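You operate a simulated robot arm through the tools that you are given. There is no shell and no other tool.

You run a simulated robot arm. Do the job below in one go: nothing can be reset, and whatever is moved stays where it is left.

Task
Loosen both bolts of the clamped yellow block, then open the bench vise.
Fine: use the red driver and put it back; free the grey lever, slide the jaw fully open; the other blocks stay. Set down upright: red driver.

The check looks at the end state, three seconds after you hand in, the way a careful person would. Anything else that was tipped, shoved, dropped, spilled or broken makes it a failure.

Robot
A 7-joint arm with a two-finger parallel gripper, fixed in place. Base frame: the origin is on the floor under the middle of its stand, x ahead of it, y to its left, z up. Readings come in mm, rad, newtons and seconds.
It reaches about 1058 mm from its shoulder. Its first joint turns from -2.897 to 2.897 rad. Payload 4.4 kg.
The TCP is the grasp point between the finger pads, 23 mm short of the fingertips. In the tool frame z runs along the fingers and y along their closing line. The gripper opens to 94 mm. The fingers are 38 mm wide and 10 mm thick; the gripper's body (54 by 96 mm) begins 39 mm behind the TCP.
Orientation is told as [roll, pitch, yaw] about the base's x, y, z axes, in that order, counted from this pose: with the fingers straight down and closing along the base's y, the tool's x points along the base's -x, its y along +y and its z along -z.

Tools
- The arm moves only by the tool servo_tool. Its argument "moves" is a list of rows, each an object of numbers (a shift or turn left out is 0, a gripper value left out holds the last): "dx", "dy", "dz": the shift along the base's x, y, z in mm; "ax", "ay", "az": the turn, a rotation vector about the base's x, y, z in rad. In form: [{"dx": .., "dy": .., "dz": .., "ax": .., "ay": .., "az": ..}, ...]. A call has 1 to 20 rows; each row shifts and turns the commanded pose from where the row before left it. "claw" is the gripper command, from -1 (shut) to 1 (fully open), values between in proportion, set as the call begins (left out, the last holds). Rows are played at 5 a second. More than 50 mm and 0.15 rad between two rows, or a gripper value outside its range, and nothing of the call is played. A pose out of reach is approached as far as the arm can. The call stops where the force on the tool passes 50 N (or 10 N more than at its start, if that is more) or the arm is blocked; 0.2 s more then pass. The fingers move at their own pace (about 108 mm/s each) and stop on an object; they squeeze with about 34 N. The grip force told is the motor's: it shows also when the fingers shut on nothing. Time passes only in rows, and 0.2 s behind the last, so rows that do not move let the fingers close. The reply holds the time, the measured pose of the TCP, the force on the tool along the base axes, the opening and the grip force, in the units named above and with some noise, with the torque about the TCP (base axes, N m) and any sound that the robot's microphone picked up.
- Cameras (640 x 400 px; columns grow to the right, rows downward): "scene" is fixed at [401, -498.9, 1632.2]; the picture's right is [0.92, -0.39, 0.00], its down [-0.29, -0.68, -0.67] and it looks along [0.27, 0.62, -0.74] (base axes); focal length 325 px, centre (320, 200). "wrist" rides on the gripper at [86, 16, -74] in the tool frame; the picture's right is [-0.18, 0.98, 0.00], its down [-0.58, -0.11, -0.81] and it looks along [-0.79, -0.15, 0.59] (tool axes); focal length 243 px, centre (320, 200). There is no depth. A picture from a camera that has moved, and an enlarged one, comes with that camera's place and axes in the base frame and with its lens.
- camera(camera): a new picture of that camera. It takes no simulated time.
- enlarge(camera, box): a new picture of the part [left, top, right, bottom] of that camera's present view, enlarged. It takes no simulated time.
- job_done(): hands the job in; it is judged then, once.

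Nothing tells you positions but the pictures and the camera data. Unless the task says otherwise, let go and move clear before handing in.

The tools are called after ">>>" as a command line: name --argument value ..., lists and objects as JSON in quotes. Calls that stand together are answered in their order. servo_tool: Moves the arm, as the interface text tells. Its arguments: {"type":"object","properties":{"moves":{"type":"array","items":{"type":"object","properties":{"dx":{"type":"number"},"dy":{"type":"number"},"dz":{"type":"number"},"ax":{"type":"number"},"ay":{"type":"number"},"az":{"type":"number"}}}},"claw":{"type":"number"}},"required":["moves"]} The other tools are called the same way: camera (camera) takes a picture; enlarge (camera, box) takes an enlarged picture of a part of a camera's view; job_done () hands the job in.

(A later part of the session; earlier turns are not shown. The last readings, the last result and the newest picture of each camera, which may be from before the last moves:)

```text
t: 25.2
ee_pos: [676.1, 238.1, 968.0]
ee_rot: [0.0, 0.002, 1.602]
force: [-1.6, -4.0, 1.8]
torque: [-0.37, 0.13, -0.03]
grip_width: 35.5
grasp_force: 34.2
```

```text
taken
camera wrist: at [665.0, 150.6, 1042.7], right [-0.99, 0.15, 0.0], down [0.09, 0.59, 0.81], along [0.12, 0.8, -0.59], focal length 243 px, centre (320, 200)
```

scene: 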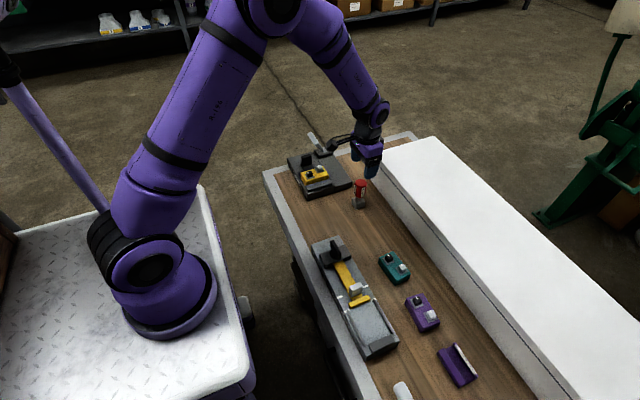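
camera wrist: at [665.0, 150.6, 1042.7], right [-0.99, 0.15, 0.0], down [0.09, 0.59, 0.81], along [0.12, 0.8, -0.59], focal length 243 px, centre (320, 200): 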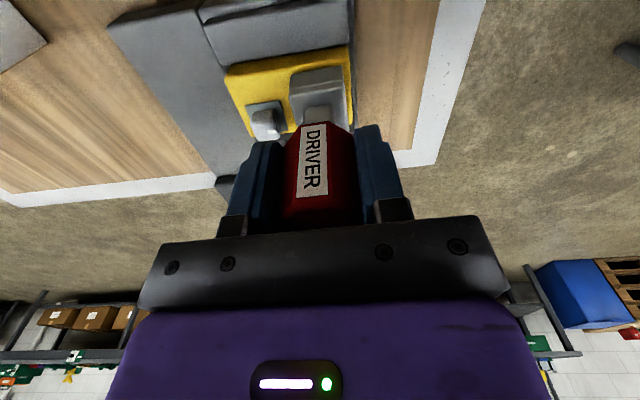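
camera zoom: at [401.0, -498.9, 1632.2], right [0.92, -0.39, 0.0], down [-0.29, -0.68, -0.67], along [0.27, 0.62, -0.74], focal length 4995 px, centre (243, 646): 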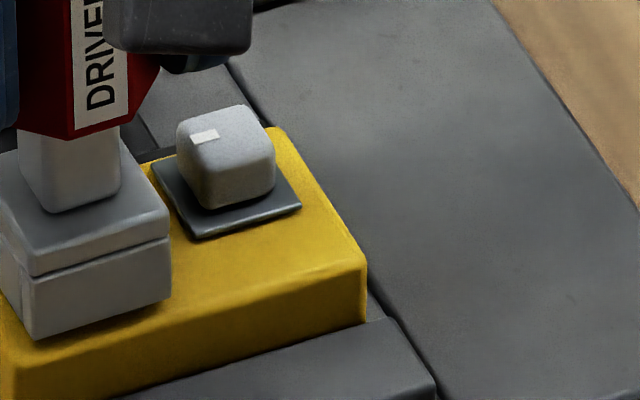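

The block is being nudged about 2 mm toward -x because the socket sits slightly off the turning axis. I'll ease it back by 1.5 mm, then lift off to see whether the bolt's mark turned.

>>> servo_tool --moves '[{"dx": 0.8}, {"dx": 0.7}, {}]'

>>> servo_tool --moves '[{"dz": 8}, {"dz": 12}, {"dz": 10}, {}]'

>>> enlarge --camera "scene" --box '[310, 158, 340, 184]'

>>> enlarge --camera "wrist" --box '[220, 10, 380, 130]'

```text
t: 26.0
ee_pos: [680.4, 237.3, 968.8]
ee_rot: [-0.001, 0.001, 1.601]
force: [-1.3, -2.2, -3.4]
torque: [-0.13, 0.13, -0.04]
grip_width: 35.6
grasp_force: 34.1
```

```text
t: 27.0
ee_pos: [680.7, 238.6, 998.3]
ee_rot: [0.001, 0.001, 1.599]
force: [-0.3, -0.8, -1.8]
torque: [0.02, 0.01, -0.03]
grip_width: 35.8
grasp_force: 33.6
```

```text
15.38 times, centred on (325, 171) of scene
camera zoom: at [401.0, -498.9, 1632.2], right [0.92, -0.39, 0.0], down [-0.29, -0.68, -0.67], along [0.27, 0.62, -0.74], focal length 4995 px, centre (243, 646)
```

zoom: 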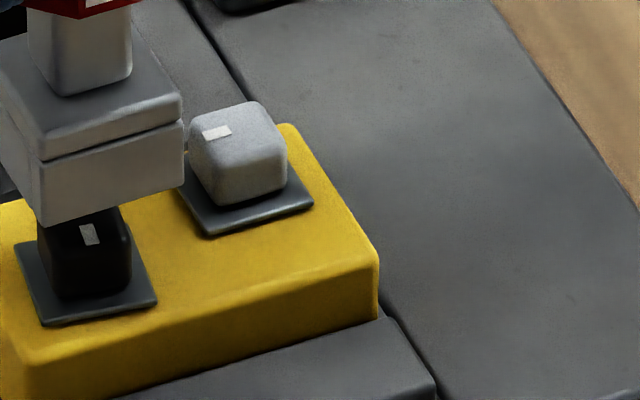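

```text
3.33 times, centred on (300, 70) of wrist
camera zoom: at [668.8, 152.2, 1072.8], right [-0.99, 0.15, 0.0], down [0.09, 0.59, 0.81], along [0.12, 0.8, -0.59], focal length 809 px, centre (387, 633)
```

zoom: 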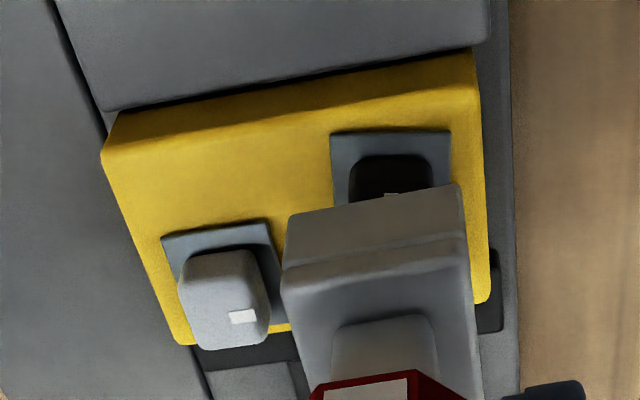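

The black bolt's mark moved from the -x edge to the -y edge, so it turned about a quarter turn. To be sure it's loose I'll re-seat the socket and turn it further.

>>> servo_tool --moves '[{"dz": -10}, {"dz": -10}, {"dz": -6}, {"dz": -2}, {}]'

>>> servo_tool --moves '[{"az": 0.1}, {"az": 0.1}, {"az": 0.1}, {}]'

>>> enlarge --camera "scene" --box '[310, 158, 340, 184]'

```text
t: 27.7
ee_pos: [680.9, 239.2, 980.9]
ee_rot: [-0.006, -0.001, 1.603]
force: [-8.4, -3.5, 20.8]
torque: [-0.52, 0.58, -0.03]
grip_width: 35.6
grasp_force: 34.1
stopped in row 3: the force on the tool passed its limit at 60 N (the readings are from after the stop); the commanded pose is now the measured one
```

```text
t: 28.7
ee_pos: [681.0, 240.0, 980.2]
ee_rot: [-0.009, -0.002, 1.905]
force: [-6.1, -1.1, 29.7]
torque: [-0.26, 0.7, -0.07]
grip_width: 35.8
grasp_force: 34.0
```

```text
15.38 times, centred on (325, 171) of scene
camera zoom: at [401.0, -498.9, 1632.2], right [0.92, -0.39, 0.0], down [-0.29, -0.68, -0.67], along [0.27, 0.62, -0.74], focal length 4995 px, centre (243, 646)
```

zoom: 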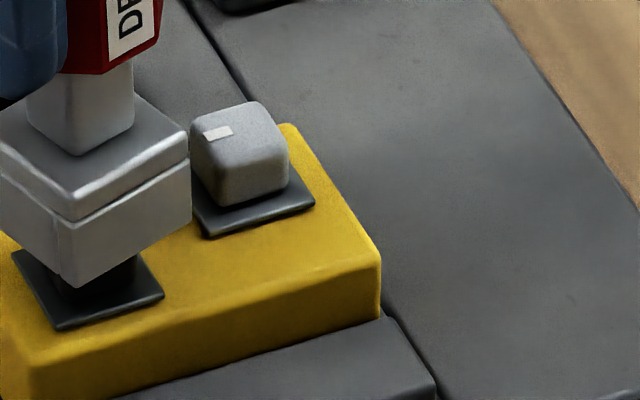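

The socket caught on the bolt's top instead of seating, so I'll lift off right away, undo the extra turn and look.

>>> servo_tool --moves '[{"dz": 8}, {"dz": 12}, {"az": -0.1}, {"az": -0.1}, {"az": -0.1}, {}, {}]'

>>> enlarge --camera "scene" --box '[310, 158, 340, 184]'

>>> enlarge --camera "wrist" --box '[220, 10, 380, 130]'

>>> camera --camera "wrist"

```text
t: 30.3
ee_pos: [681.0, 238.9, 1001.2]
ee_rot: [-0.007, -0.004, 1.603]
force: [-0.2, 0.3, -1.7]
torque: [0.02, 0.03, 0.0]
grip_width: 35.5
grasp_force: 33.7
```

```text
15.38 times, centred on (325, 171) of scene
camera zoom: at [401.0, -498.9, 1632.2], right [0.92, -0.39, 0.0], down [-0.29, -0.68, -0.67], along [0.27, 0.62, -0.74], focal length 4995 px, centre (243, 646)
```

zoom: 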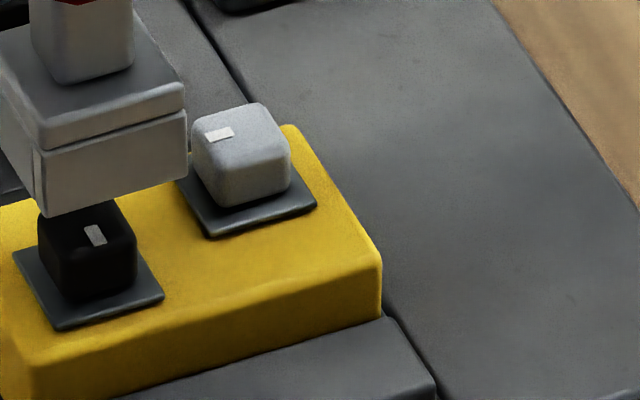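

```text
3.33 times, centred on (300, 70) of wrist
camera zoom: at [668.3, 152.0, 1074.4], right [-0.99, 0.15, -0.01], down [0.09, 0.58, 0.81], along [0.13, 0.8, -0.59], focal length 809 px, centre (387, 633)
```

zoom: 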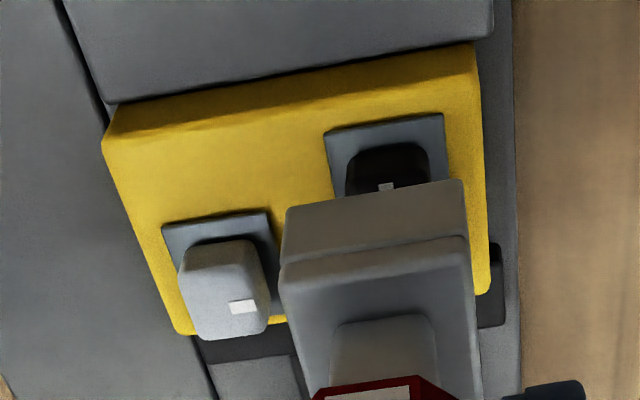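

```text
taken
camera wrist: at [668.3, 152.0, 1074.4], right [-0.99, 0.15, -0.01], down [0.09, 0.58, 0.81], along [0.13, 0.8, -0.59], focal length 243 px, centre (320, 200)
```

wrist: 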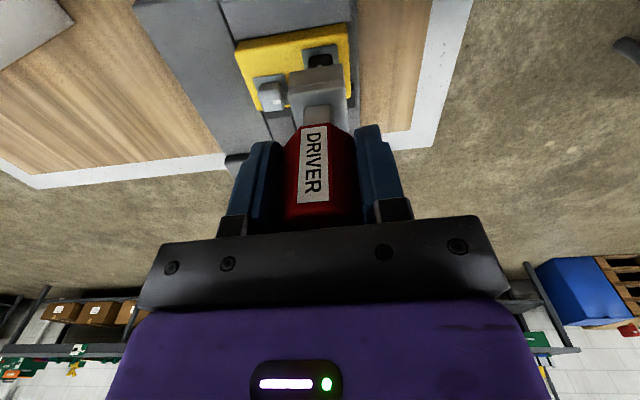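

The bolt is at about 82° with a little slack in the socket. I'll turn the driver back in the air to face the bolt squarely from the other side, for a further near half turn, and recheck the alignment.

>>> servo_tool --moves '[{"ax": 0.007, "ay": 0.004}, {"az": -0.145}, {"az": -0.145}, {"az": -0.145}, {"az": -0.145}, {"az": -0.145}, {"az": -0.145}, {"az": -0.145}, {"az": -0.145}, {"az": -0.145}, {"az": -0.145}, {"az": -0.145}, {"az": -0.143}, {}, {}]'

>>> camera --camera "wrist"

>>> enlarge --camera "wrist" --box '[270, 20, 370, 100]'

>>> enlarge --camera "scene" --box '[310, 158, 340, 184]'

```text
t: 33.5
ee_pos: [679.4, 238.8, 1000.0]
ee_rot: [-0.003, -0.008, -0.139]
force: [0.1, -0.7, -1.6]
torque: [0.02, 0.04, -0.02]
grip_width: 35.7
grasp_force: 33.6
```

```text
taken
camera wrist: at [597.5, 266.8, 1073.8], right [0.32, 0.95, 0.0], down [0.55, -0.18, 0.81], along [0.77, -0.26, -0.58], focal length 243 px, centre (320, 200)
```

wrist: 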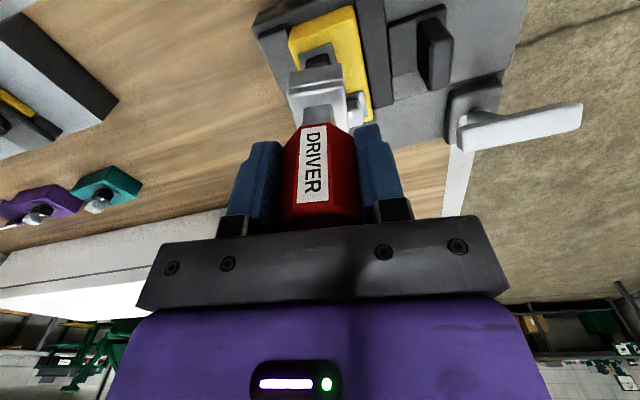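

```text
5.00 times, centred on (320, 60) of wrist
camera zoom: at [597.5, 266.8, 1073.8], right [0.32, 0.95, 0.0], down [0.55, -0.18, 0.81], along [0.77, -0.26, -0.58], focal length 1213 px, centre (320, 900)
```

zoom: 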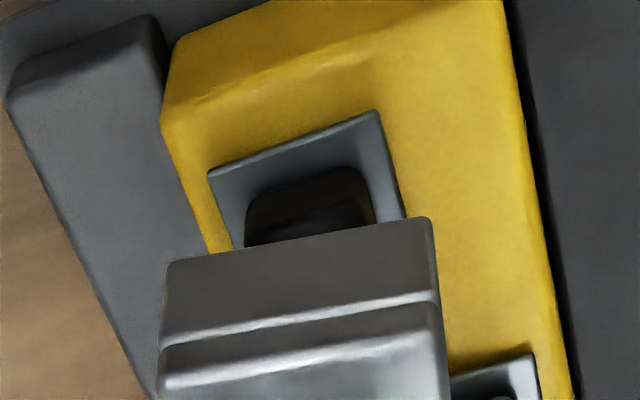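

```text
15.38 times, centred on (325, 171) of scene
camera zoom: at [401.0, -498.9, 1632.2], right [0.92, -0.39, 0.0], down [-0.29, -0.68, -0.67], along [0.27, 0.62, -0.74], focal length 4995 px, centre (243, 646)
```

zoom: 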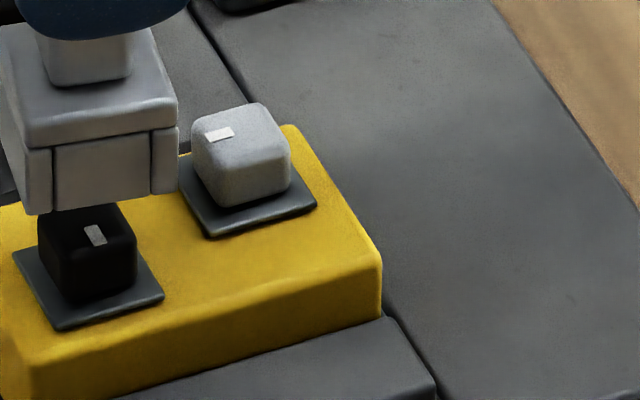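

The bolt lies about 1.1 mm toward -x and 0.5 mm toward -y of the socket centre. I'll correct this and the yaw, then lower in short steps.

>>> servo_tool --moves '[{"dx": -1.1, "dy": -0.5, "az": 0.05}, {"dz": -8}, {"dz": -6}, {}, {}]'

>>> enlarge --camera "wrist" --box '[270, 20, 370, 100]'

>>> enlarge --camera "scene" --box '[310, 158, 340, 184]'

```text
t: 34.7
ee_pos: [679.8, 239.1, 984.9]
ee_rot: [-0.001, -0.008, -0.088]
force: [0.7, 0.5, -1.5]
torque: [0.01, 0.01, 0.02]
grip_width: 35.8
grasp_force: 34.1
```

```text
5.00 times, centred on (320, 60) of wrist
camera zoom: at [596.3, 262.4, 1058.8], right [0.27, 0.96, 0.0], down [0.56, -0.16, 0.81], along [0.78, -0.22, -0.58], focal length 1213 px, centre (320, 900)
```

zoom: 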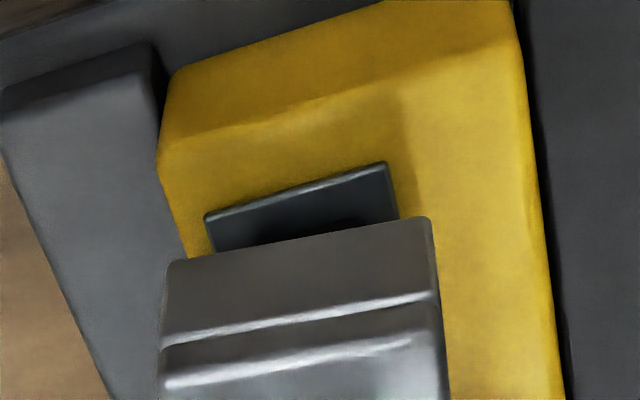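

```text
15.38 times, centred on (325, 171) of scene
camera zoom: at [401.0, -498.9, 1632.2], right [0.92, -0.39, 0.0], down [-0.29, -0.68, -0.67], along [0.27, 0.62, -0.74], focal length 4995 px, centre (243, 646)
```

zoom: 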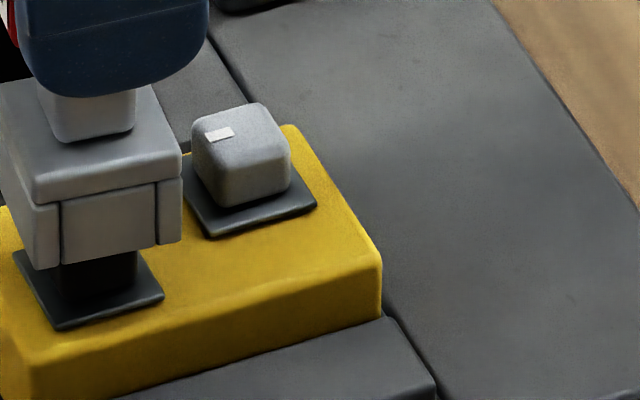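

The alignment now matches the first one that seated well. I'll lower slowly onto the bolt.

>>> servo_tool --moves '[{"dz": -2}, {"dz": -2}, {"dz": -2}, {}]'

```text
t: 35.7
ee_pos: [679.0, 237.8, 980.1]
ee_rot: [-0.002, -0.008, -0.088]
force: [0.9, -0.7, -1.3]
torque: [-0.01, -0.01, 0.01]
grip_width: 35.8
grasp_force: 34.4
```

>>> servo_tool --moves '[{"dz": -1.5}, {"dz": -1.5}, {"dz": -1.5}, {}]'

```text
t: 36.7
ee_pos: [680.9, 238.1, 975.1]
ee_rot: [-0.003, -0.009, -0.088]
force: [-0.7, 0.4, -1.1]
torque: [0.01, -0.01, 0.03]
grip_width: 35.7
grasp_force: 33.9
```

Past the earlier catch height with no force, so the socket is going on. I'll seat it fully.

>>> servo_tool --moves '[{"dz": -2}, {"dz": -2}, {"dz": -2}, {}]'

>>> enlarge --camera "scene" --box '[310, 158, 340, 184]'

```text
t: 37.7
ee_pos: [678.9, 238.3, 969.4]
ee_rot: [-0.004, -0.008, -0.087]
force: [0.3, -0.7, -2.5]
torque: [-0.02, -0.1, -0.04]
grip_width: 35.7
grasp_force: 34.3
```

```text
15.38 times, centred on (325, 171) of scene
camera zoom: at [401.0, -498.9, 1632.2], right [0.92, -0.39, 0.0], down [-0.29, -0.68, -0.67], along [0.27, 0.62, -0.74], focal length 4995 px, centre (243, 646)
```

zoom: 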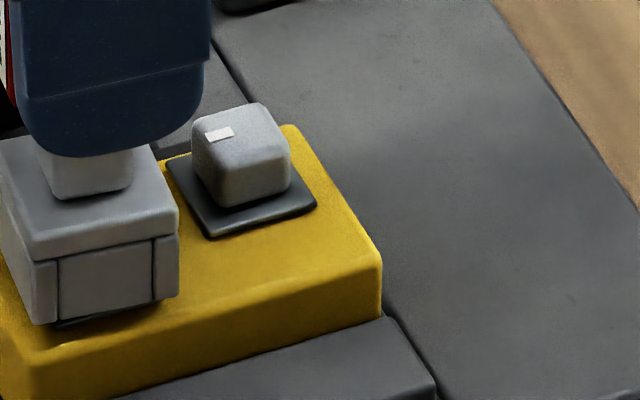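

The socket is seated. I'll turn counter-clockwise again, with tiny shifts that cancel the socket's offset.

>>> servo_tool --moves '[{"az": 0.1, "dx": 0.07}, {"az": 0.1, "dx": 0.07, "dy": 0.02}, {"az": 0.1, "dx": 0.07, "dy": 0.03}, {"az": 0.1, "dx": 0.06, "dy": 0.03}, {"az": 0.1, "dx": 0.06, "dy": 0.04}, {"az": 0.1, "dx": 0.06, "dy": 0.05}, {"az": 0.1, "dx": 0.05, "dy": 0.05}, {"az": 0.1, "dx": 0.05, "dy": 0.06}, {}]'

>>> enlarge --camera "scene" --box '[310, 158, 340, 184]'

```text
t: 39.7
ee_pos: [680.3, 240.2, 970.1]
ee_rot: [-0.002, -0.011, 0.716]
force: [0.3, 10.6, 3.6]
torque: [0.92, -0.02, -0.85]
grip_width: 38.2
grasp_force: 34.0
```

```text
15.38 times, centred on (325, 171) of scene
camera zoom: at [401.0, -498.9, 1632.2], right [0.92, -0.39, 0.0], down [-0.29, -0.68, -0.67], along [0.27, 0.62, -0.74], focal length 4995 px, centre (243, 646)
```

zoom: 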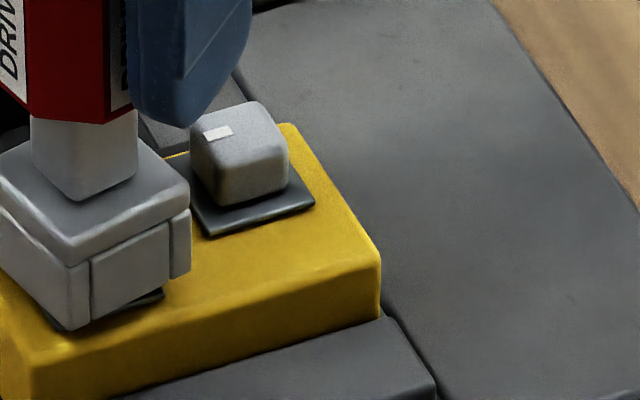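

Torque rose to -0.85 N·m and the handle began to twist in the fingers, so the black bolt has reached its stop and is fully loose. I'll back off to relieve the load.

>>> servo_tool --moves '[{"az": -0.08}, {"az": -0.08}, {"az": -0.08}, {}]'

>>> enlarge --camera "scene" --box '[305, 150, 345, 184]'

>>> camera --camera "wrist"

```text
t: 40.7
ee_pos: [680.9, 238.5, 969.9]
ee_rot: [-0.002, -0.007, 0.473]
force: [-0.3, 0.2, -0.6]
torque: [-0.01, 0.01, 0.01]
grip_width: 38.2
grasp_force: 34.1
```

```text
11.76 times, centred on (325, 167) of scene
camera zoom: at [401.0, -498.9, 1632.2], right [0.92, -0.39, 0.0], down [-0.29, -0.68, -0.67], along [0.27, 0.62, -0.74], focal length 3820 px, centre (261, 588)
```

zoom: 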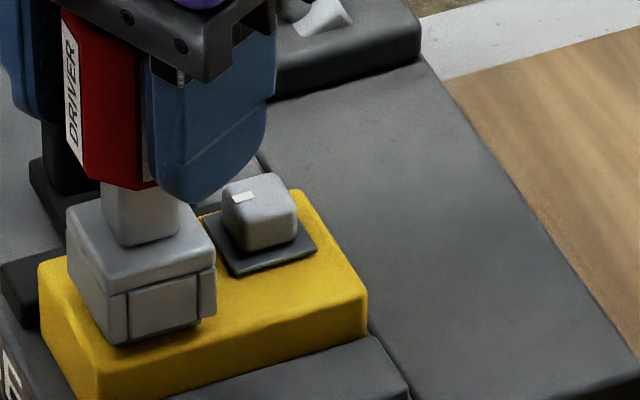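

```text
taken
camera wrist: at [597.3, 213.8, 1043.4], right [-0.28, 0.96, 0.0], down [0.56, 0.17, 0.81], along [0.78, 0.23, -0.58], focal length 243 px, centre (320, 200)
```

wrist: 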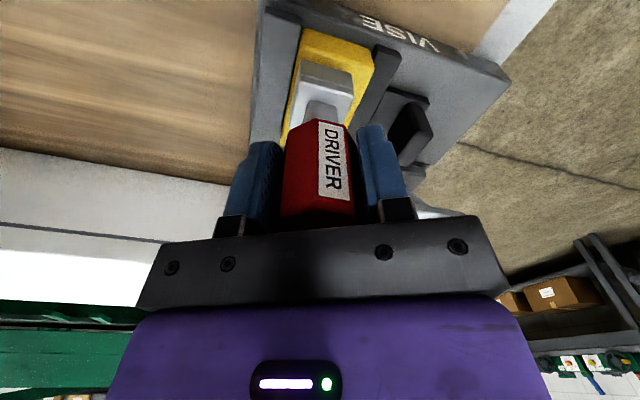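

The handle slipped to its corners in the grip (38.2 mm), so the driver sits about 20° off the gripper. It's standing on the bolt, so I'll open slightly, turn the gripper to match the handle's flats and grip it again.

>>> servo_tool --moves '[{}, {}, {}]' --claw 0.1

>>> camera --camera "wrist"

>>> enlarge --camera "scene" --box '[305, 150, 345, 184]'

```text
t: 41.5
ee_pos: [681.0, 238.7, 970.2]
ee_rot: [-0.002, -0.009, 0.474]
force: [-0.4, 0.1, 0.3]
torque: [-0.01, -0.02, 0.0]
grip_width: 51.6
grasp_force: 0.0
```

```text
taken
camera wrist: at [597.3, 214.1, 1043.5], right [-0.28, 0.96, 0.0], down [0.56, 0.17, 0.81], along [0.78, 0.23, -0.58], focal length 243 px, centre (320, 200)
```

wrist: 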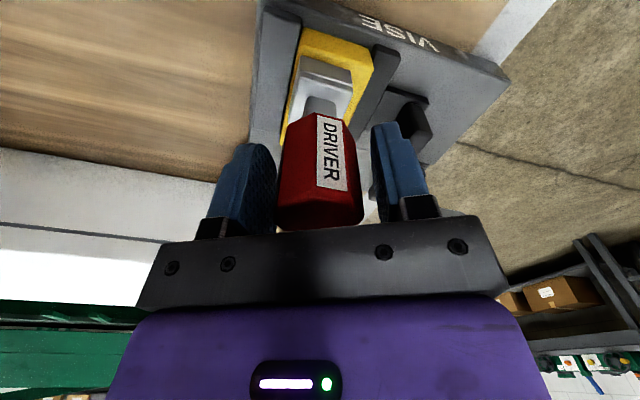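

```text
11.76 times, centred on (325, 167) of scene
camera zoom: at [401.0, -498.9, 1632.2], right [0.92, -0.39, 0.0], down [-0.29, -0.68, -0.67], along [0.27, 0.62, -0.74], focal length 3820 px, centre (261, 588)
```

zoom: 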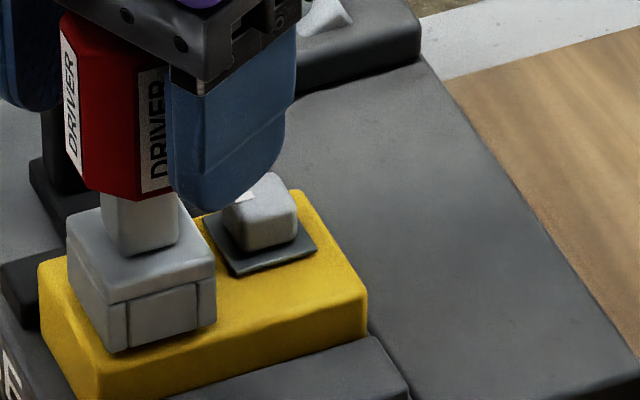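

The driver dropped about 3 mm and stands upright on the bolt. I'll turn the gripper back by 0.34 rad, lower 3 mm to keep the same grip height, and check the flats.

>>> servo_tool --moves '[{"az": -0.12, "dz": -1}, {"az": -0.12, "dz": -1}, {"az": -0.1, "dz": -1}, {}, {}]'

>>> camera --camera "wrist"

>>> enlarge --camera "wrist" --box '[240, 50, 400, 240]'

```text
t: 42.7
ee_pos: [680.7, 238.4, 967.5]
ee_rot: [-0.002, -0.009, 0.132]
force: [0.1, 0.5, 0.1]
torque: [-0.02, -0.01, 0.0]
grip_width: 51.8
grasp_force: 0.0
```

```text
taken
camera wrist: at [594.2, 244.0, 1041.0], right [0.05, 1.0, 0.0], down [0.58, -0.03, 0.81], along [0.81, -0.04, -0.58], focal length 243 px, centre (320, 200)
```

wrist: 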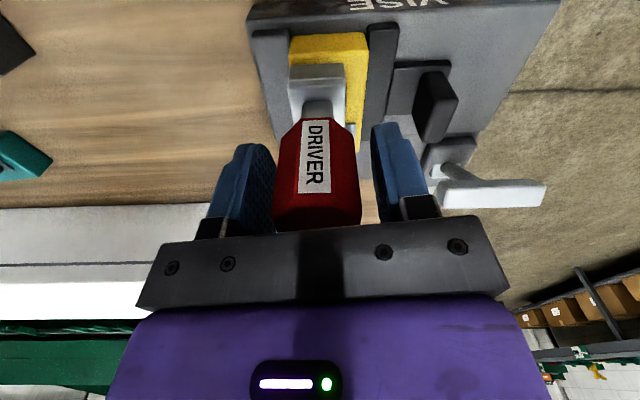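

```text
2.11 times, centred on (320, 145) of wrist
camera zoom: at [594.2, 244.0, 1041.0], right [0.05, 1.0, 0.0], down [0.58, -0.03, 0.81], along [0.81, -0.04, -0.58], focal length 511 px, centre (320, 316)
```

zoom: 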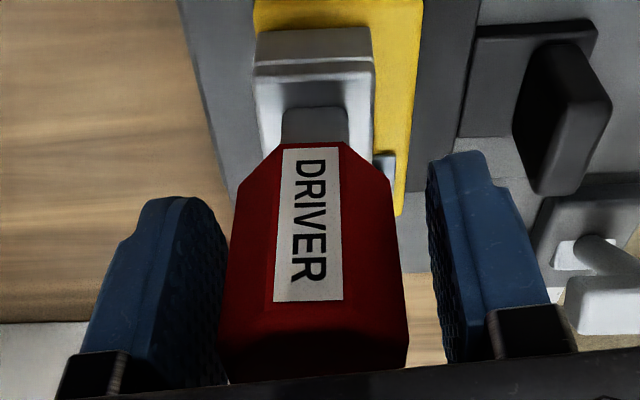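

The label faces the camera as in the original grip, so the flats match. I'll shift 0.8 mm toward -y to centre it and close.

>>> servo_tool --moves '[{"dy": -0.8}, {}]'

>>> servo_tool --moves '[{}, {}, {}]' --claw -1

>>> enlarge --camera "wrist" --box '[240, 50, 400, 240]'

>>> enlarge --camera "scene" --box '[305, 150, 345, 184]'

```text
t: 43.3
ee_pos: [680.9, 239.0, 968.8]
ee_rot: [-0.001, -0.009, 0.136]
force: [-1.0, -0.5, -0.2]
torque: [-0.02, -0.02, 0.0]
grip_width: 51.4
grasp_force: 0.0
```

```text
t: 44.1
ee_pos: [680.4, 238.1, 968.1]
ee_rot: [-0.004, -0.008, 0.133]
force: [0.8, -0.9, 0.7]
torque: [-0.08, -0.04, 0.0]
grip_width: 36.9
grasp_force: 34.2
```

```text
2.11 times, centred on (320, 145) of wrist
camera zoom: at [593.7, 243.3, 1041.2], right [0.05, 1.0, 0.0], down [0.58, -0.03, 0.81], along [0.81, -0.04, -0.58], focal length 511 px, centre (320, 316)
```

zoom: 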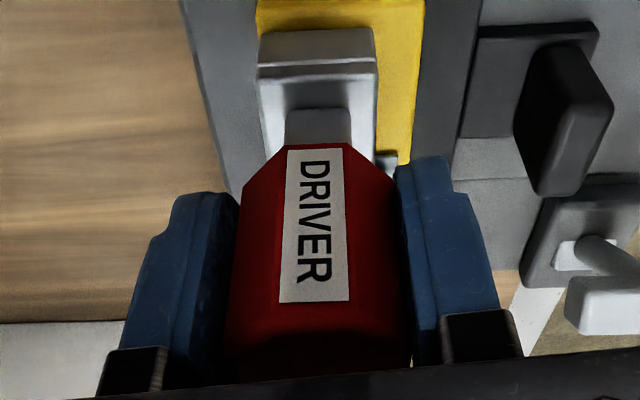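

```text
11.76 times, centred on (325, 167) of scene
camera zoom: at [401.0, -498.9, 1632.2], right [0.92, -0.39, 0.0], down [-0.29, -0.68, -0.67], along [0.27, 0.62, -0.74], focal length 3820 px, centre (261, 588)
```

zoom: 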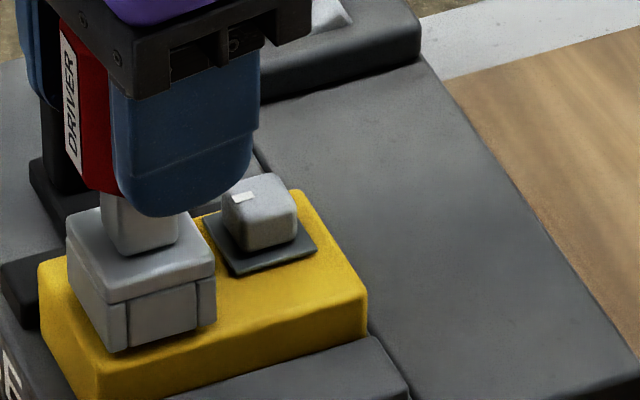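

The width of 36.9 mm means I'm about 5° off the flats. I'll open, turn -0.1 rad and close again.

>>> servo_tool --moves '[{}, {}, {"az": -0.1}, {}, {}]' --claw 0.1

>>> servo_tool --moves '[{}, {}, {}]' --claw -1

>>> enlarge --camera "wrist" --box '[240, 50, 400, 240]'

```text
t: 45.3
ee_pos: [679.5, 238.9, 966.3]
ee_rot: [-0.002, -0.009, 0.034]
force: [0.6, 0.1, 0.8]
torque: [-0.02, -0.03, -0.02]
grip_width: 51.8
grasp_force: 0.0
```

```text
t: 46.1
ee_pos: [680.6, 238.4, 968.3]
ee_rot: [-0.001, -0.009, 0.032]
force: [0.0, 0.6, 0.6]
torque: [-0.01, -0.03, 0.01]
grip_width: 36.3
grasp_force: 33.4
```

```text
2.11 times, centred on (320, 145) of wrist
camera zoom: at [594.4, 251.9, 1041.0], right [0.15, 0.99, 0.0], down [0.58, -0.09, 0.81], along [0.8, -0.12, -0.58], focal length 511 px, centre (320, 316)
```

zoom: 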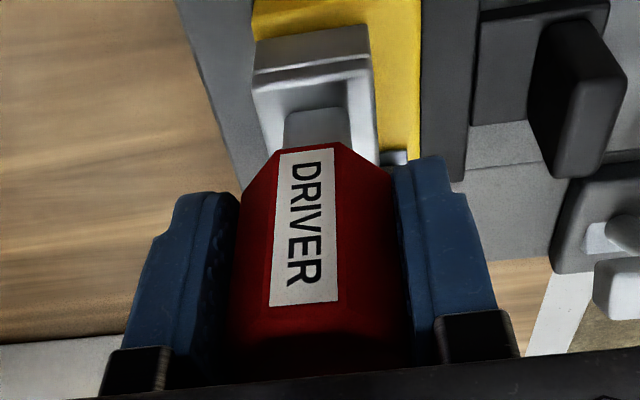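

The grip is back on the flats (36.3 mm). I'll lift off the black bolt, check its mark, and carry the driver above the grey bolt (41.5 mm in x and 13 mm in y further).

>>> servo_tool --moves '[{"dz": 8}, {"dz": 12}, {"dz": 13}, {}]'

>>> enlarge --camera "scene" --box '[310, 158, 340, 184]'

>>> servo_tool --moves '[{"dx": 20.75, "dy": 6.6, "az": -0.03}, {"dx": 20.75, "dy": 6.6}, {}, {}]'

>>> enlarge --camera "scene" --box '[310, 154, 344, 184]'

>>> enlarge --camera "wrist" --box '[270, 20, 370, 100]'

```text
t: 47.1
ee_pos: [681.3, 239.7, 998.9]
ee_rot: [-0.004, -0.01, 0.031]
force: [-0.2, 0.1, -1.9]
torque: [-0.03, -0.01, 0.01]
grip_width: 36.0
grasp_force: 34.3
```

```text
15.38 times, centred on (325, 171) of scene
camera zoom: at [401.0, -498.9, 1632.2], right [0.92, -0.39, 0.0], down [-0.29, -0.68, -0.67], along [0.27, 0.62, -0.74], focal length 4995 px, centre (243, 646)
```

zoom: 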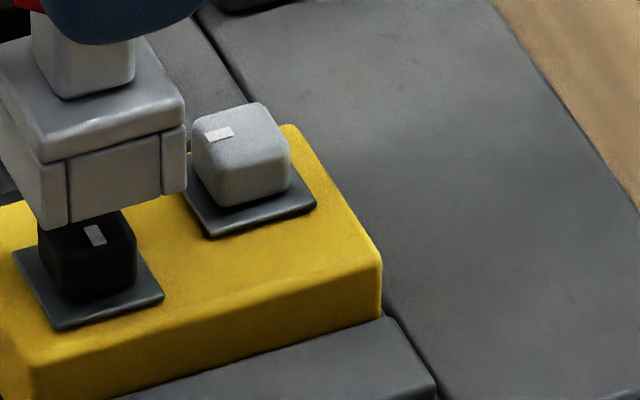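

```text
t: 48.1
ee_pos: [722.4, 252.2, 997.3]
ee_rot: [-0.004, -0.008, 0.004]
force: [0.4, 0.7, -1.7]
torque: [-0.01, 0.0, 0.0]
grip_width: 35.9
grasp_force: 33.7
```

```text
13.33 times, centred on (327, 169) of scene
camera zoom: at [401.0, -498.9, 1632.2], right [0.92, -0.39, 0.0], down [-0.29, -0.68, -0.67], along [0.27, 0.62, -0.74], focal length 4329 px, centre (227, 613)
```

zoom: 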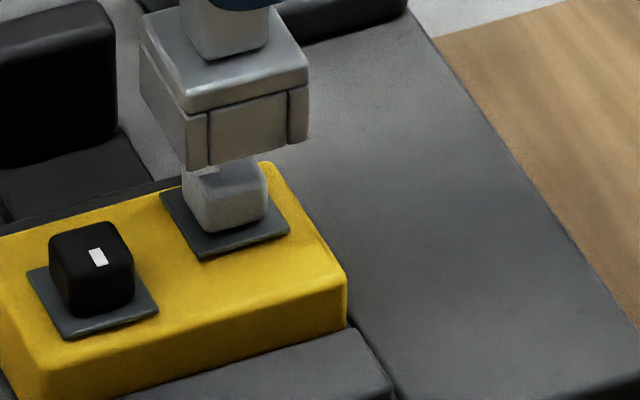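

```text
5.00 times, centred on (320, 60) of wrist
camera zoom: at [636.8, 268.3, 1072.3], right [0.18, 0.98, 0.0], down [0.57, -0.1, 0.81], along [0.8, -0.15, -0.58], focal length 1213 px, centre (320, 900)
```

zoom: 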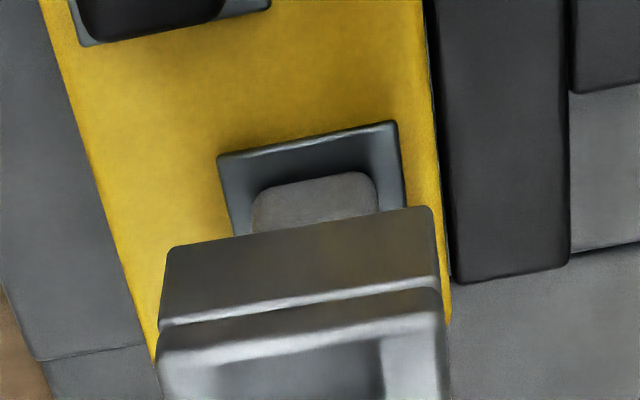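

The black bolt's mark is now about 90° from its start. Both views say the socket needs +0.8 mm in x and -0.4 mm in y over the grey bolt; I'll correct and lower.

>>> servo_tool --moves '[{"dx": 0.8, "dy": -0.4, "dz": -5}, {"dz": -7}, {}, {}]'

>>> enlarge --camera "scene" --box '[310, 154, 344, 184]'

>>> enlarge --camera "wrist" --box '[270, 20, 370, 100]'

```text
t: 49.1
ee_pos: [721.8, 251.9, 987.6]
ee_rot: [-0.003, -0.008, 0.004]
force: [-0.4, 0.3, -1.3]
torque: [-0.02, 0.0, 0.02]
grip_width: 35.8
grasp_force: 34.2
```

```text
13.33 times, centred on (327, 169) of scene
camera zoom: at [401.0, -498.9, 1632.2], right [0.92, -0.39, 0.0], down [-0.29, -0.68, -0.67], along [0.27, 0.62, -0.74], focal length 4329 px, centre (227, 613)
```

zoom: 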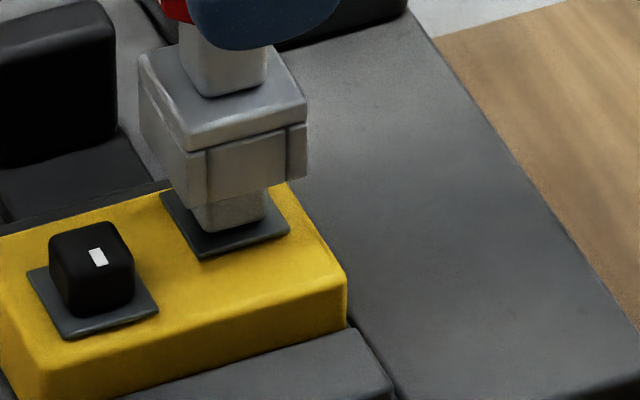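

```text
5.00 times, centred on (320, 60) of wrist
camera zoom: at [636.4, 268.1, 1060.5], right [0.18, 0.98, 0.0], down [0.57, -0.1, 0.81], along [0.8, -0.15, -0.58], focal length 1213 px, centre (320, 900)
```

zoom: 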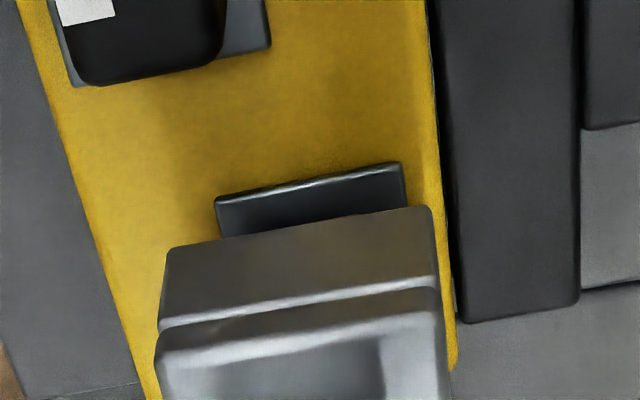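

The last shift barely showed, so I'll add another small step and check again.

>>> servo_tool --moves '[{"dx": 1.0, "dy": -0.2}, {}, {}, {}]'

>>> enlarge --camera "scene" --box '[310, 154, 344, 184]'

>>> enlarge --camera "wrist" --box '[270, 20, 370, 100]'

```text
t: 50.1
ee_pos: [722.9, 251.8, 986.7]
ee_rot: [-0.003, -0.01, 0.003]
force: [-1.0, -0.2, -1.7]
torque: [0.03, 0.02, 0.01]
grip_width: 35.9
grasp_force: 33.6
```

```text
13.33 times, centred on (327, 169) of scene
camera zoom: at [401.0, -498.9, 1632.2], right [0.92, -0.39, 0.0], down [-0.29, -0.68, -0.67], along [0.27, 0.62, -0.74], focal length 4329 px, centre (227, 613)
```

zoom: 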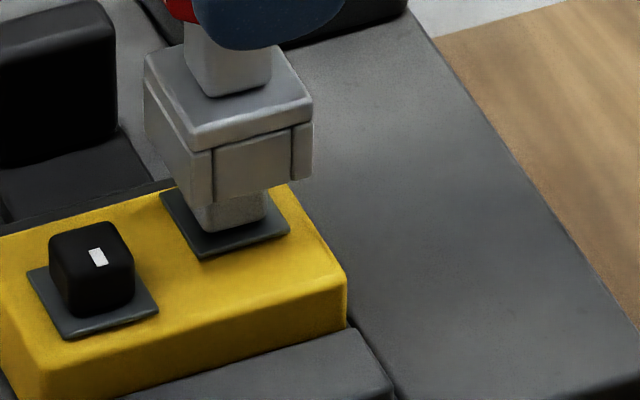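

```text
5.00 times, centred on (320, 60) of wrist
camera zoom: at [637.4, 267.2, 1060.9], right [0.18, 0.98, 0.0], down [0.57, -0.1, 0.81], along [0.8, -0.15, -0.58], focal length 1213 px, centre (320, 900)
```

zoom: 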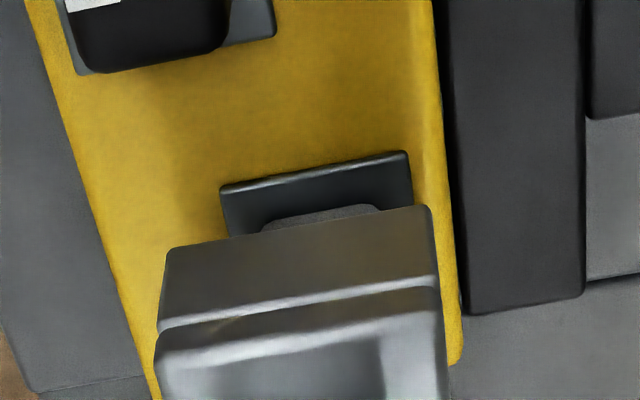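

Now x matches, but the bolt is about 1.3 mm toward +y. I'll shift for that and check once more.

>>> servo_tool --moves '[{"dy": 1.2}, {}, {}, {}]'

>>> enlarge --camera "scene" --box '[310, 154, 344, 184]'

>>> enlarge --camera "wrist" --box '[270, 20, 370, 100]'

```text
t: 51.1
ee_pos: [721.9, 251.7, 987.6]
ee_rot: [-0.002, -0.007, 0.003]
force: [-0.4, 0.5, -1.2]
torque: [0.02, 0.0, 0.02]
grip_width: 35.6
grasp_force: 33.6
```

```text
13.33 times, centred on (327, 169) of scene
camera zoom: at [401.0, -498.9, 1632.2], right [0.92, -0.39, 0.0], down [-0.29, -0.68, -0.67], along [0.27, 0.62, -0.74], focal length 4329 px, centre (227, 613)
```

zoom: 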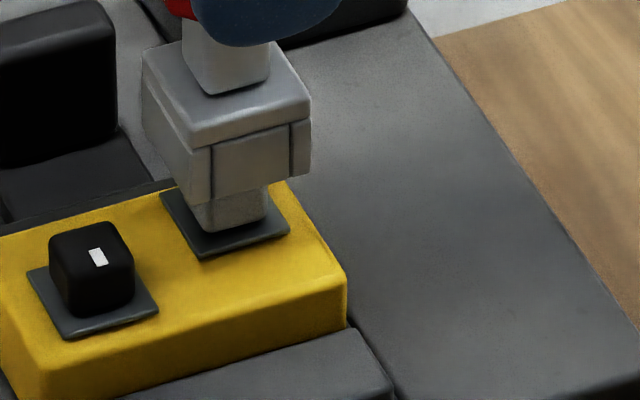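

```text
5.00 times, centred on (320, 60) of wrist
camera zoom: at [637.3, 268.2, 1061.3], right [0.18, 0.98, 0.0], down [0.57, -0.1, 0.81], along [0.8, -0.15, -0.58], focal length 1213 px, centre (320, 900)
```

zoom: 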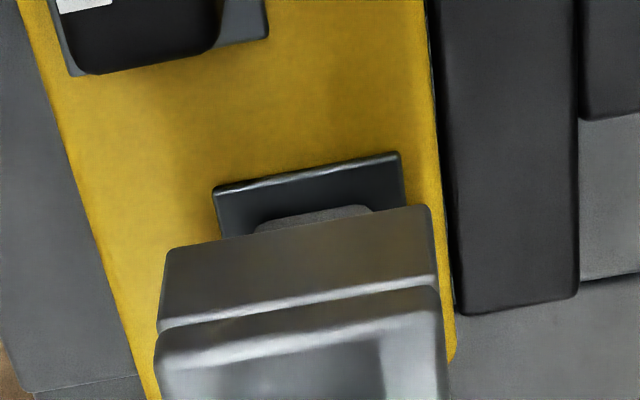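

The alignment is within about 0.3 mm of the known-good one. I'll lower slowly onto the grey bolt.

>>> servo_tool --moves '[{"dz": -2}, {"dz": -2}, {"dz": -2}, {"dz": -1}, {}]'

```text
t: 52.3
ee_pos: [724.1, 251.5, 980.8]
ee_rot: [-0.002, -0.009, 0.004]
force: [1.3, 0.0, -2.2]
torque: [-0.01, 0.01, 0.01]
grip_width: 35.8
grasp_force: 34.1
```

>>> servo_tool --moves '[{"dz": -1}, {"dz": -1}, {"dz": -1}, {}]'

>>> enlarge --camera "scene" --box '[310, 154, 344, 184]'

>>> enlarge --camera "wrist" --box '[270, 20, 370, 100]'

```text
t: 53.3
ee_pos: [723.6, 252.1, 977.1]
ee_rot: [-0.001, -0.007, 0.003]
force: [0.4, -0.3, -1.7]
torque: [-0.01, -0.04, 0.04]
grip_width: 35.7
grasp_force: 34.2
```

```text
13.33 times, centred on (327, 169) of scene
camera zoom: at [401.0, -498.9, 1632.2], right [0.92, -0.39, 0.0], down [-0.29, -0.68, -0.67], along [0.27, 0.62, -0.74], focal length 4329 px, centre (227, 613)
```

zoom: 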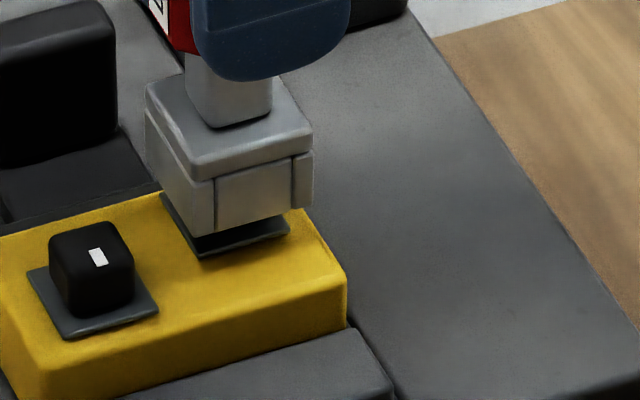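

```text
5.00 times, centred on (320, 60) of wrist
camera zoom: at [637.8, 267.7, 1050.6], right [0.18, 0.98, 0.0], down [0.57, -0.1, 0.81], along [0.8, -0.15, -0.58], focal length 1213 px, centre (320, 900)
```

zoom: 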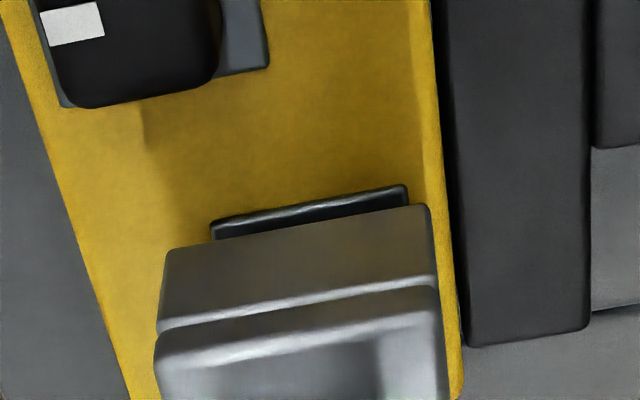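

No force below the bolt's top height, so it's entering the socket. I'll seat it fully.

>>> servo_tool --moves '[{"dz": -2}, {"dz": -2}, {"dz": -2}, {"dz": -1}, {}]'

```text
t: 54.5
ee_pos: [724.7, 252.3, 970.1]
ee_rot: [-0.003, -0.008, 0.005]
force: [0.5, 0.8, -1.0]
torque: [-0.02, 0.0, -0.05]
grip_width: 35.9
grasp_force: 34.1
```

I'll now turn the grey bolt counter-clockwise in stages, shifting slightly to follow the socket's offset.

>>> servo_tool --moves '[{"az": 0.1, "dx": 0.03, "dy": 0.13}, {"az": 0.1, "dx": 0.03, "dy": 0.13}, {"az": 0.1, "dx": 0.02, "dy": 0.13}, {"az": 0.1, "dx": 0.02, "dy": 0.12}, {"az": 0.1, "dy": 0.13}, {"az": 0.1, "dx": -0.02, "dy": 0.13}, {"az": 0.1, "dx": -0.03, "dy": 0.12}, {"az": 0.1, "dx": -0.05, "dy": 0.12}, {}]'

>>> enlarge --camera "scene" --box '[310, 154, 344, 184]'

```text
t: 56.5
ee_pos: [724.6, 253.3, 970.9]
ee_rot: [-0.003, -0.008, 0.805]
force: [-2.0, 5.1, -0.3]
torque: [0.33, 0.15, -0.01]
grip_width: 35.7
grasp_force: 34.1
```

```text
13.33 times, centred on (327, 169) of scene
camera zoom: at [401.0, -498.9, 1632.2], right [0.92, -0.39, 0.0], down [-0.29, -0.68, -0.67], along [0.27, 0.62, -0.74], focal length 4329 px, centre (227, 613)
```

zoom: 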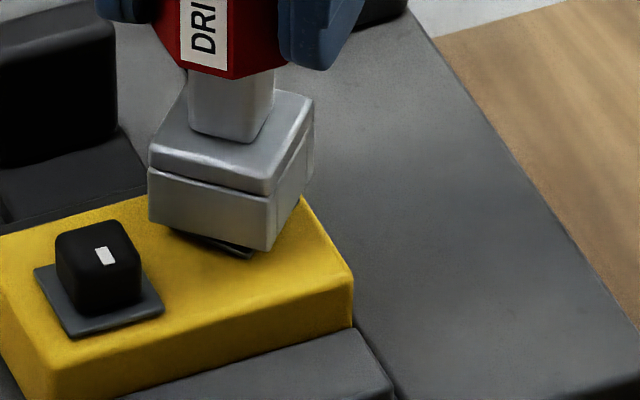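

The block is being nudged about 1.5 mm toward +x. I'll shift back as I continue turning.

>>> servo_tool --moves '[{"dx": -0.7, "dy": 0.5}, {"dx": -0.7, "dy": 0.3}, {"az": 0.1, "dx": -0.07, "dy": 0.11}, {"az": 0.1, "dx": -0.08, "dy": 0.11}, {"az": 0.1, "dx": -0.08, "dy": 0.1}, {"az": 0.1, "dx": -0.09, "dy": 0.09}, {}]'

>>> enlarge --camera "scene" --box '[310, 154, 344, 184]'

```text
t: 58.1
ee_pos: [722.5, 253.0, 971.3]
ee_rot: [-0.004, -0.009, 1.205]
force: [5.4, -4.1, 3.7]
torque: [-0.38, -0.42, -0.04]
grip_width: 35.9
grasp_force: 33.8
```

```text
13.33 times, centred on (327, 169) of scene
camera zoom: at [401.0, -498.9, 1632.2], right [0.92, -0.39, 0.0], down [-0.29, -0.68, -0.67], along [0.27, 0.62, -0.74], focal length 4329 px, centre (227, 613)
```

zoom: 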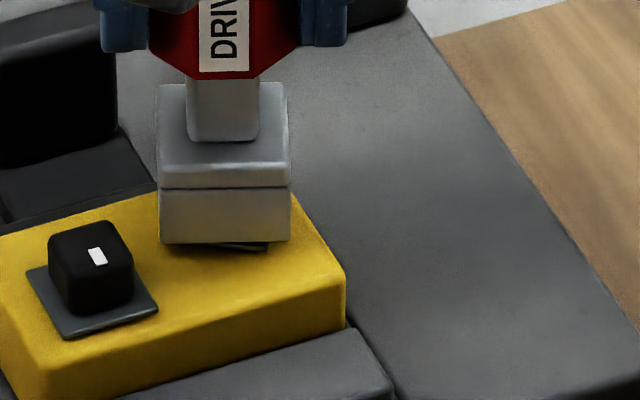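

The block is back where it was. I'll carry on to about 1.6 rad.

>>> servo_tool --moves '[{"az": 0.1}, {"az": 0.1}, {"az": 0.1}, {"az": 0.1}, {}]'

>>> enlarge --camera "scene" --box '[310, 154, 344, 184]'

```text
t: 59.3
ee_pos: [723.0, 254.4, 971.1]
ee_rot: [-0.001, -0.01, 1.605]
force: [-0.9, -0.5, -3.7]
torque: [0.06, 0.0, -0.04]
grip_width: 35.9
grasp_force: 34.1
```

```text
13.33 times, centred on (327, 169) of scene
camera zoom: at [401.0, -498.9, 1632.2], right [0.92, -0.39, 0.0], down [-0.29, -0.68, -0.67], along [0.27, 0.62, -0.74], focal length 4329 px, centre (227, 613)
```

zoom: 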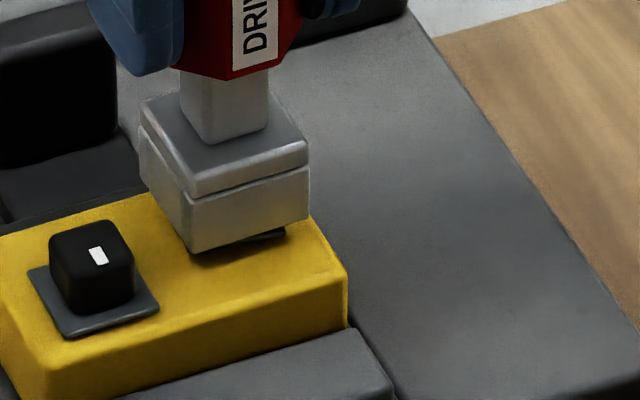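

Torque is still near zero at 1.6 rad. I'll continue in small steps until the stop shows.

>>> servo_tool --moves '[{"az": 0.05}, {"az": 0.05}, {}]'

>>> servo_tool --moves '[{"az": 0.04}, {"az": 0.04}, {}]'

```text
t: 60.1
ee_pos: [721.4, 253.5, 971.4]
ee_rot: [0.0, -0.008, 1.702]
force: [-0.1, -0.6, -1.9]
torque: [-0.03, 0.04, -0.03]
grip_width: 35.9
grasp_force: 33.7
```

```text
t: 60.9
ee_pos: [722.7, 253.2, 971.6]
ee_rot: [-0.005, -0.008, 1.785]
force: [3.6, -5.1, 8.1]
torque: [-0.34, -0.23, -0.21]
grip_width: 35.9
grasp_force: 34.0
```

Torque -0.21 N·m at 1.785 rad marks the grey bolt's stop. I'll ease back a touch within the slack and lift off.

>>> servo_tool --moves '[{"az": -0.06}, {}, {"dz": 6}, {"dz": 10}, {"dz": 14}, {"dz": 10}, {}]'

>>> enlarge --camera "scene" --box '[310, 154, 344, 184]'

>>> camera --camera "wrist"

```text
t: 62.5
ee_pos: [720.7, 255.0, 1011.7]
ee_rot: [-0.004, -0.009, 1.724]
force: [0.9, -0.6, -1.6]
torque: [0.02, 0.01, 0.01]
grip_width: 35.7
grasp_force: 33.6
```

```text
13.33 times, centred on (327, 169) of scene
camera zoom: at [401.0, -498.9, 1632.2], right [0.92, -0.39, 0.0], down [-0.29, -0.68, -0.67], along [0.27, 0.62, -0.74], focal length 4329 px, centre (227, 613)
```

zoom: 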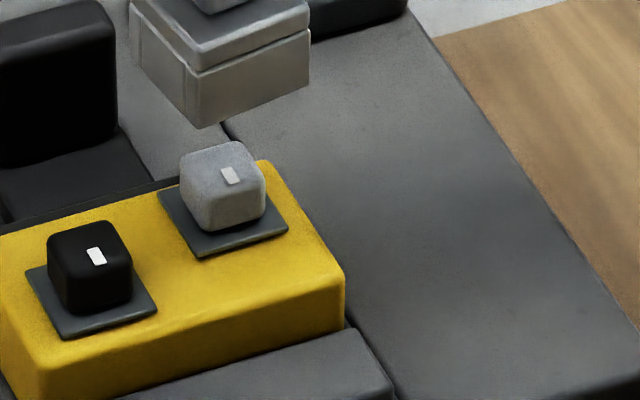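

```text
taken
camera wrist: at [720.1, 166.7, 1085.1], right [-1.0, 0.03, 0.0], down [0.02, 0.58, 0.81], along [0.03, 0.81, -0.58], focal length 243 px, centre (320, 200)
```

wrist: 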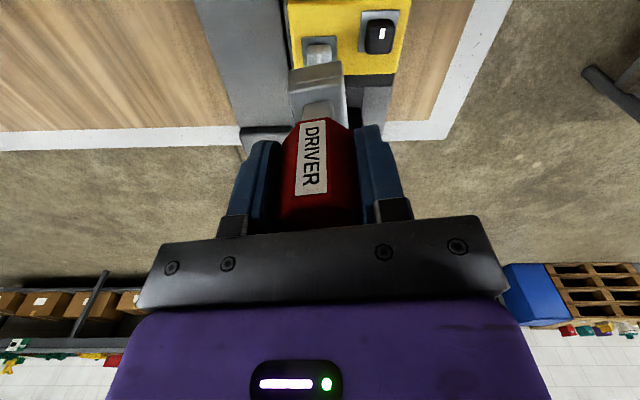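

Both marks now sit at the -y edge. I'll enlarge further to compare the bolts' angles before putting the driver back.

>>> enlarge --camera "scene" --box '[311, 163, 333, 181]'

>>> enlarge --camera "wrist" --box '[280, 0, 410, 90]'

```text
16.00 times, centred on (322, 172) of scene
camera zoom: at [401.0, -498.9, 1632.2], right [0.92, -0.39, 0.0], down [-0.29, -0.68, -0.67], along [0.27, 0.62, -0.74], focal length 5195 px, centre (288, 648)
```

zoom: 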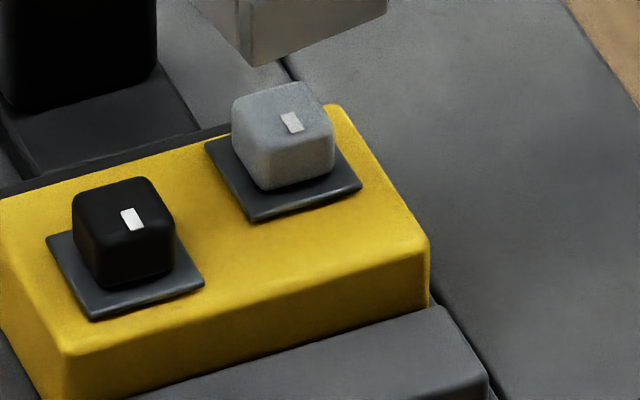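

```text
4.44 times, centred on (345, 45) of wrist
camera zoom: at [720.1, 166.7, 1085.1], right [-1.0, 0.03, 0.0], down [0.02, 0.58, 0.81], along [0.03, 0.81, -0.58], focal length 1078 px, centre (209, 889)
```

zoom: 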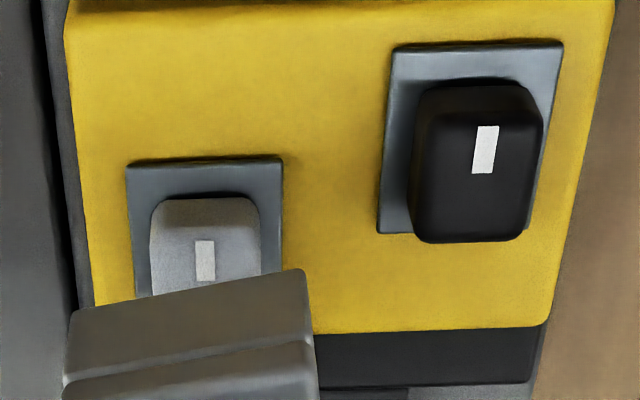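

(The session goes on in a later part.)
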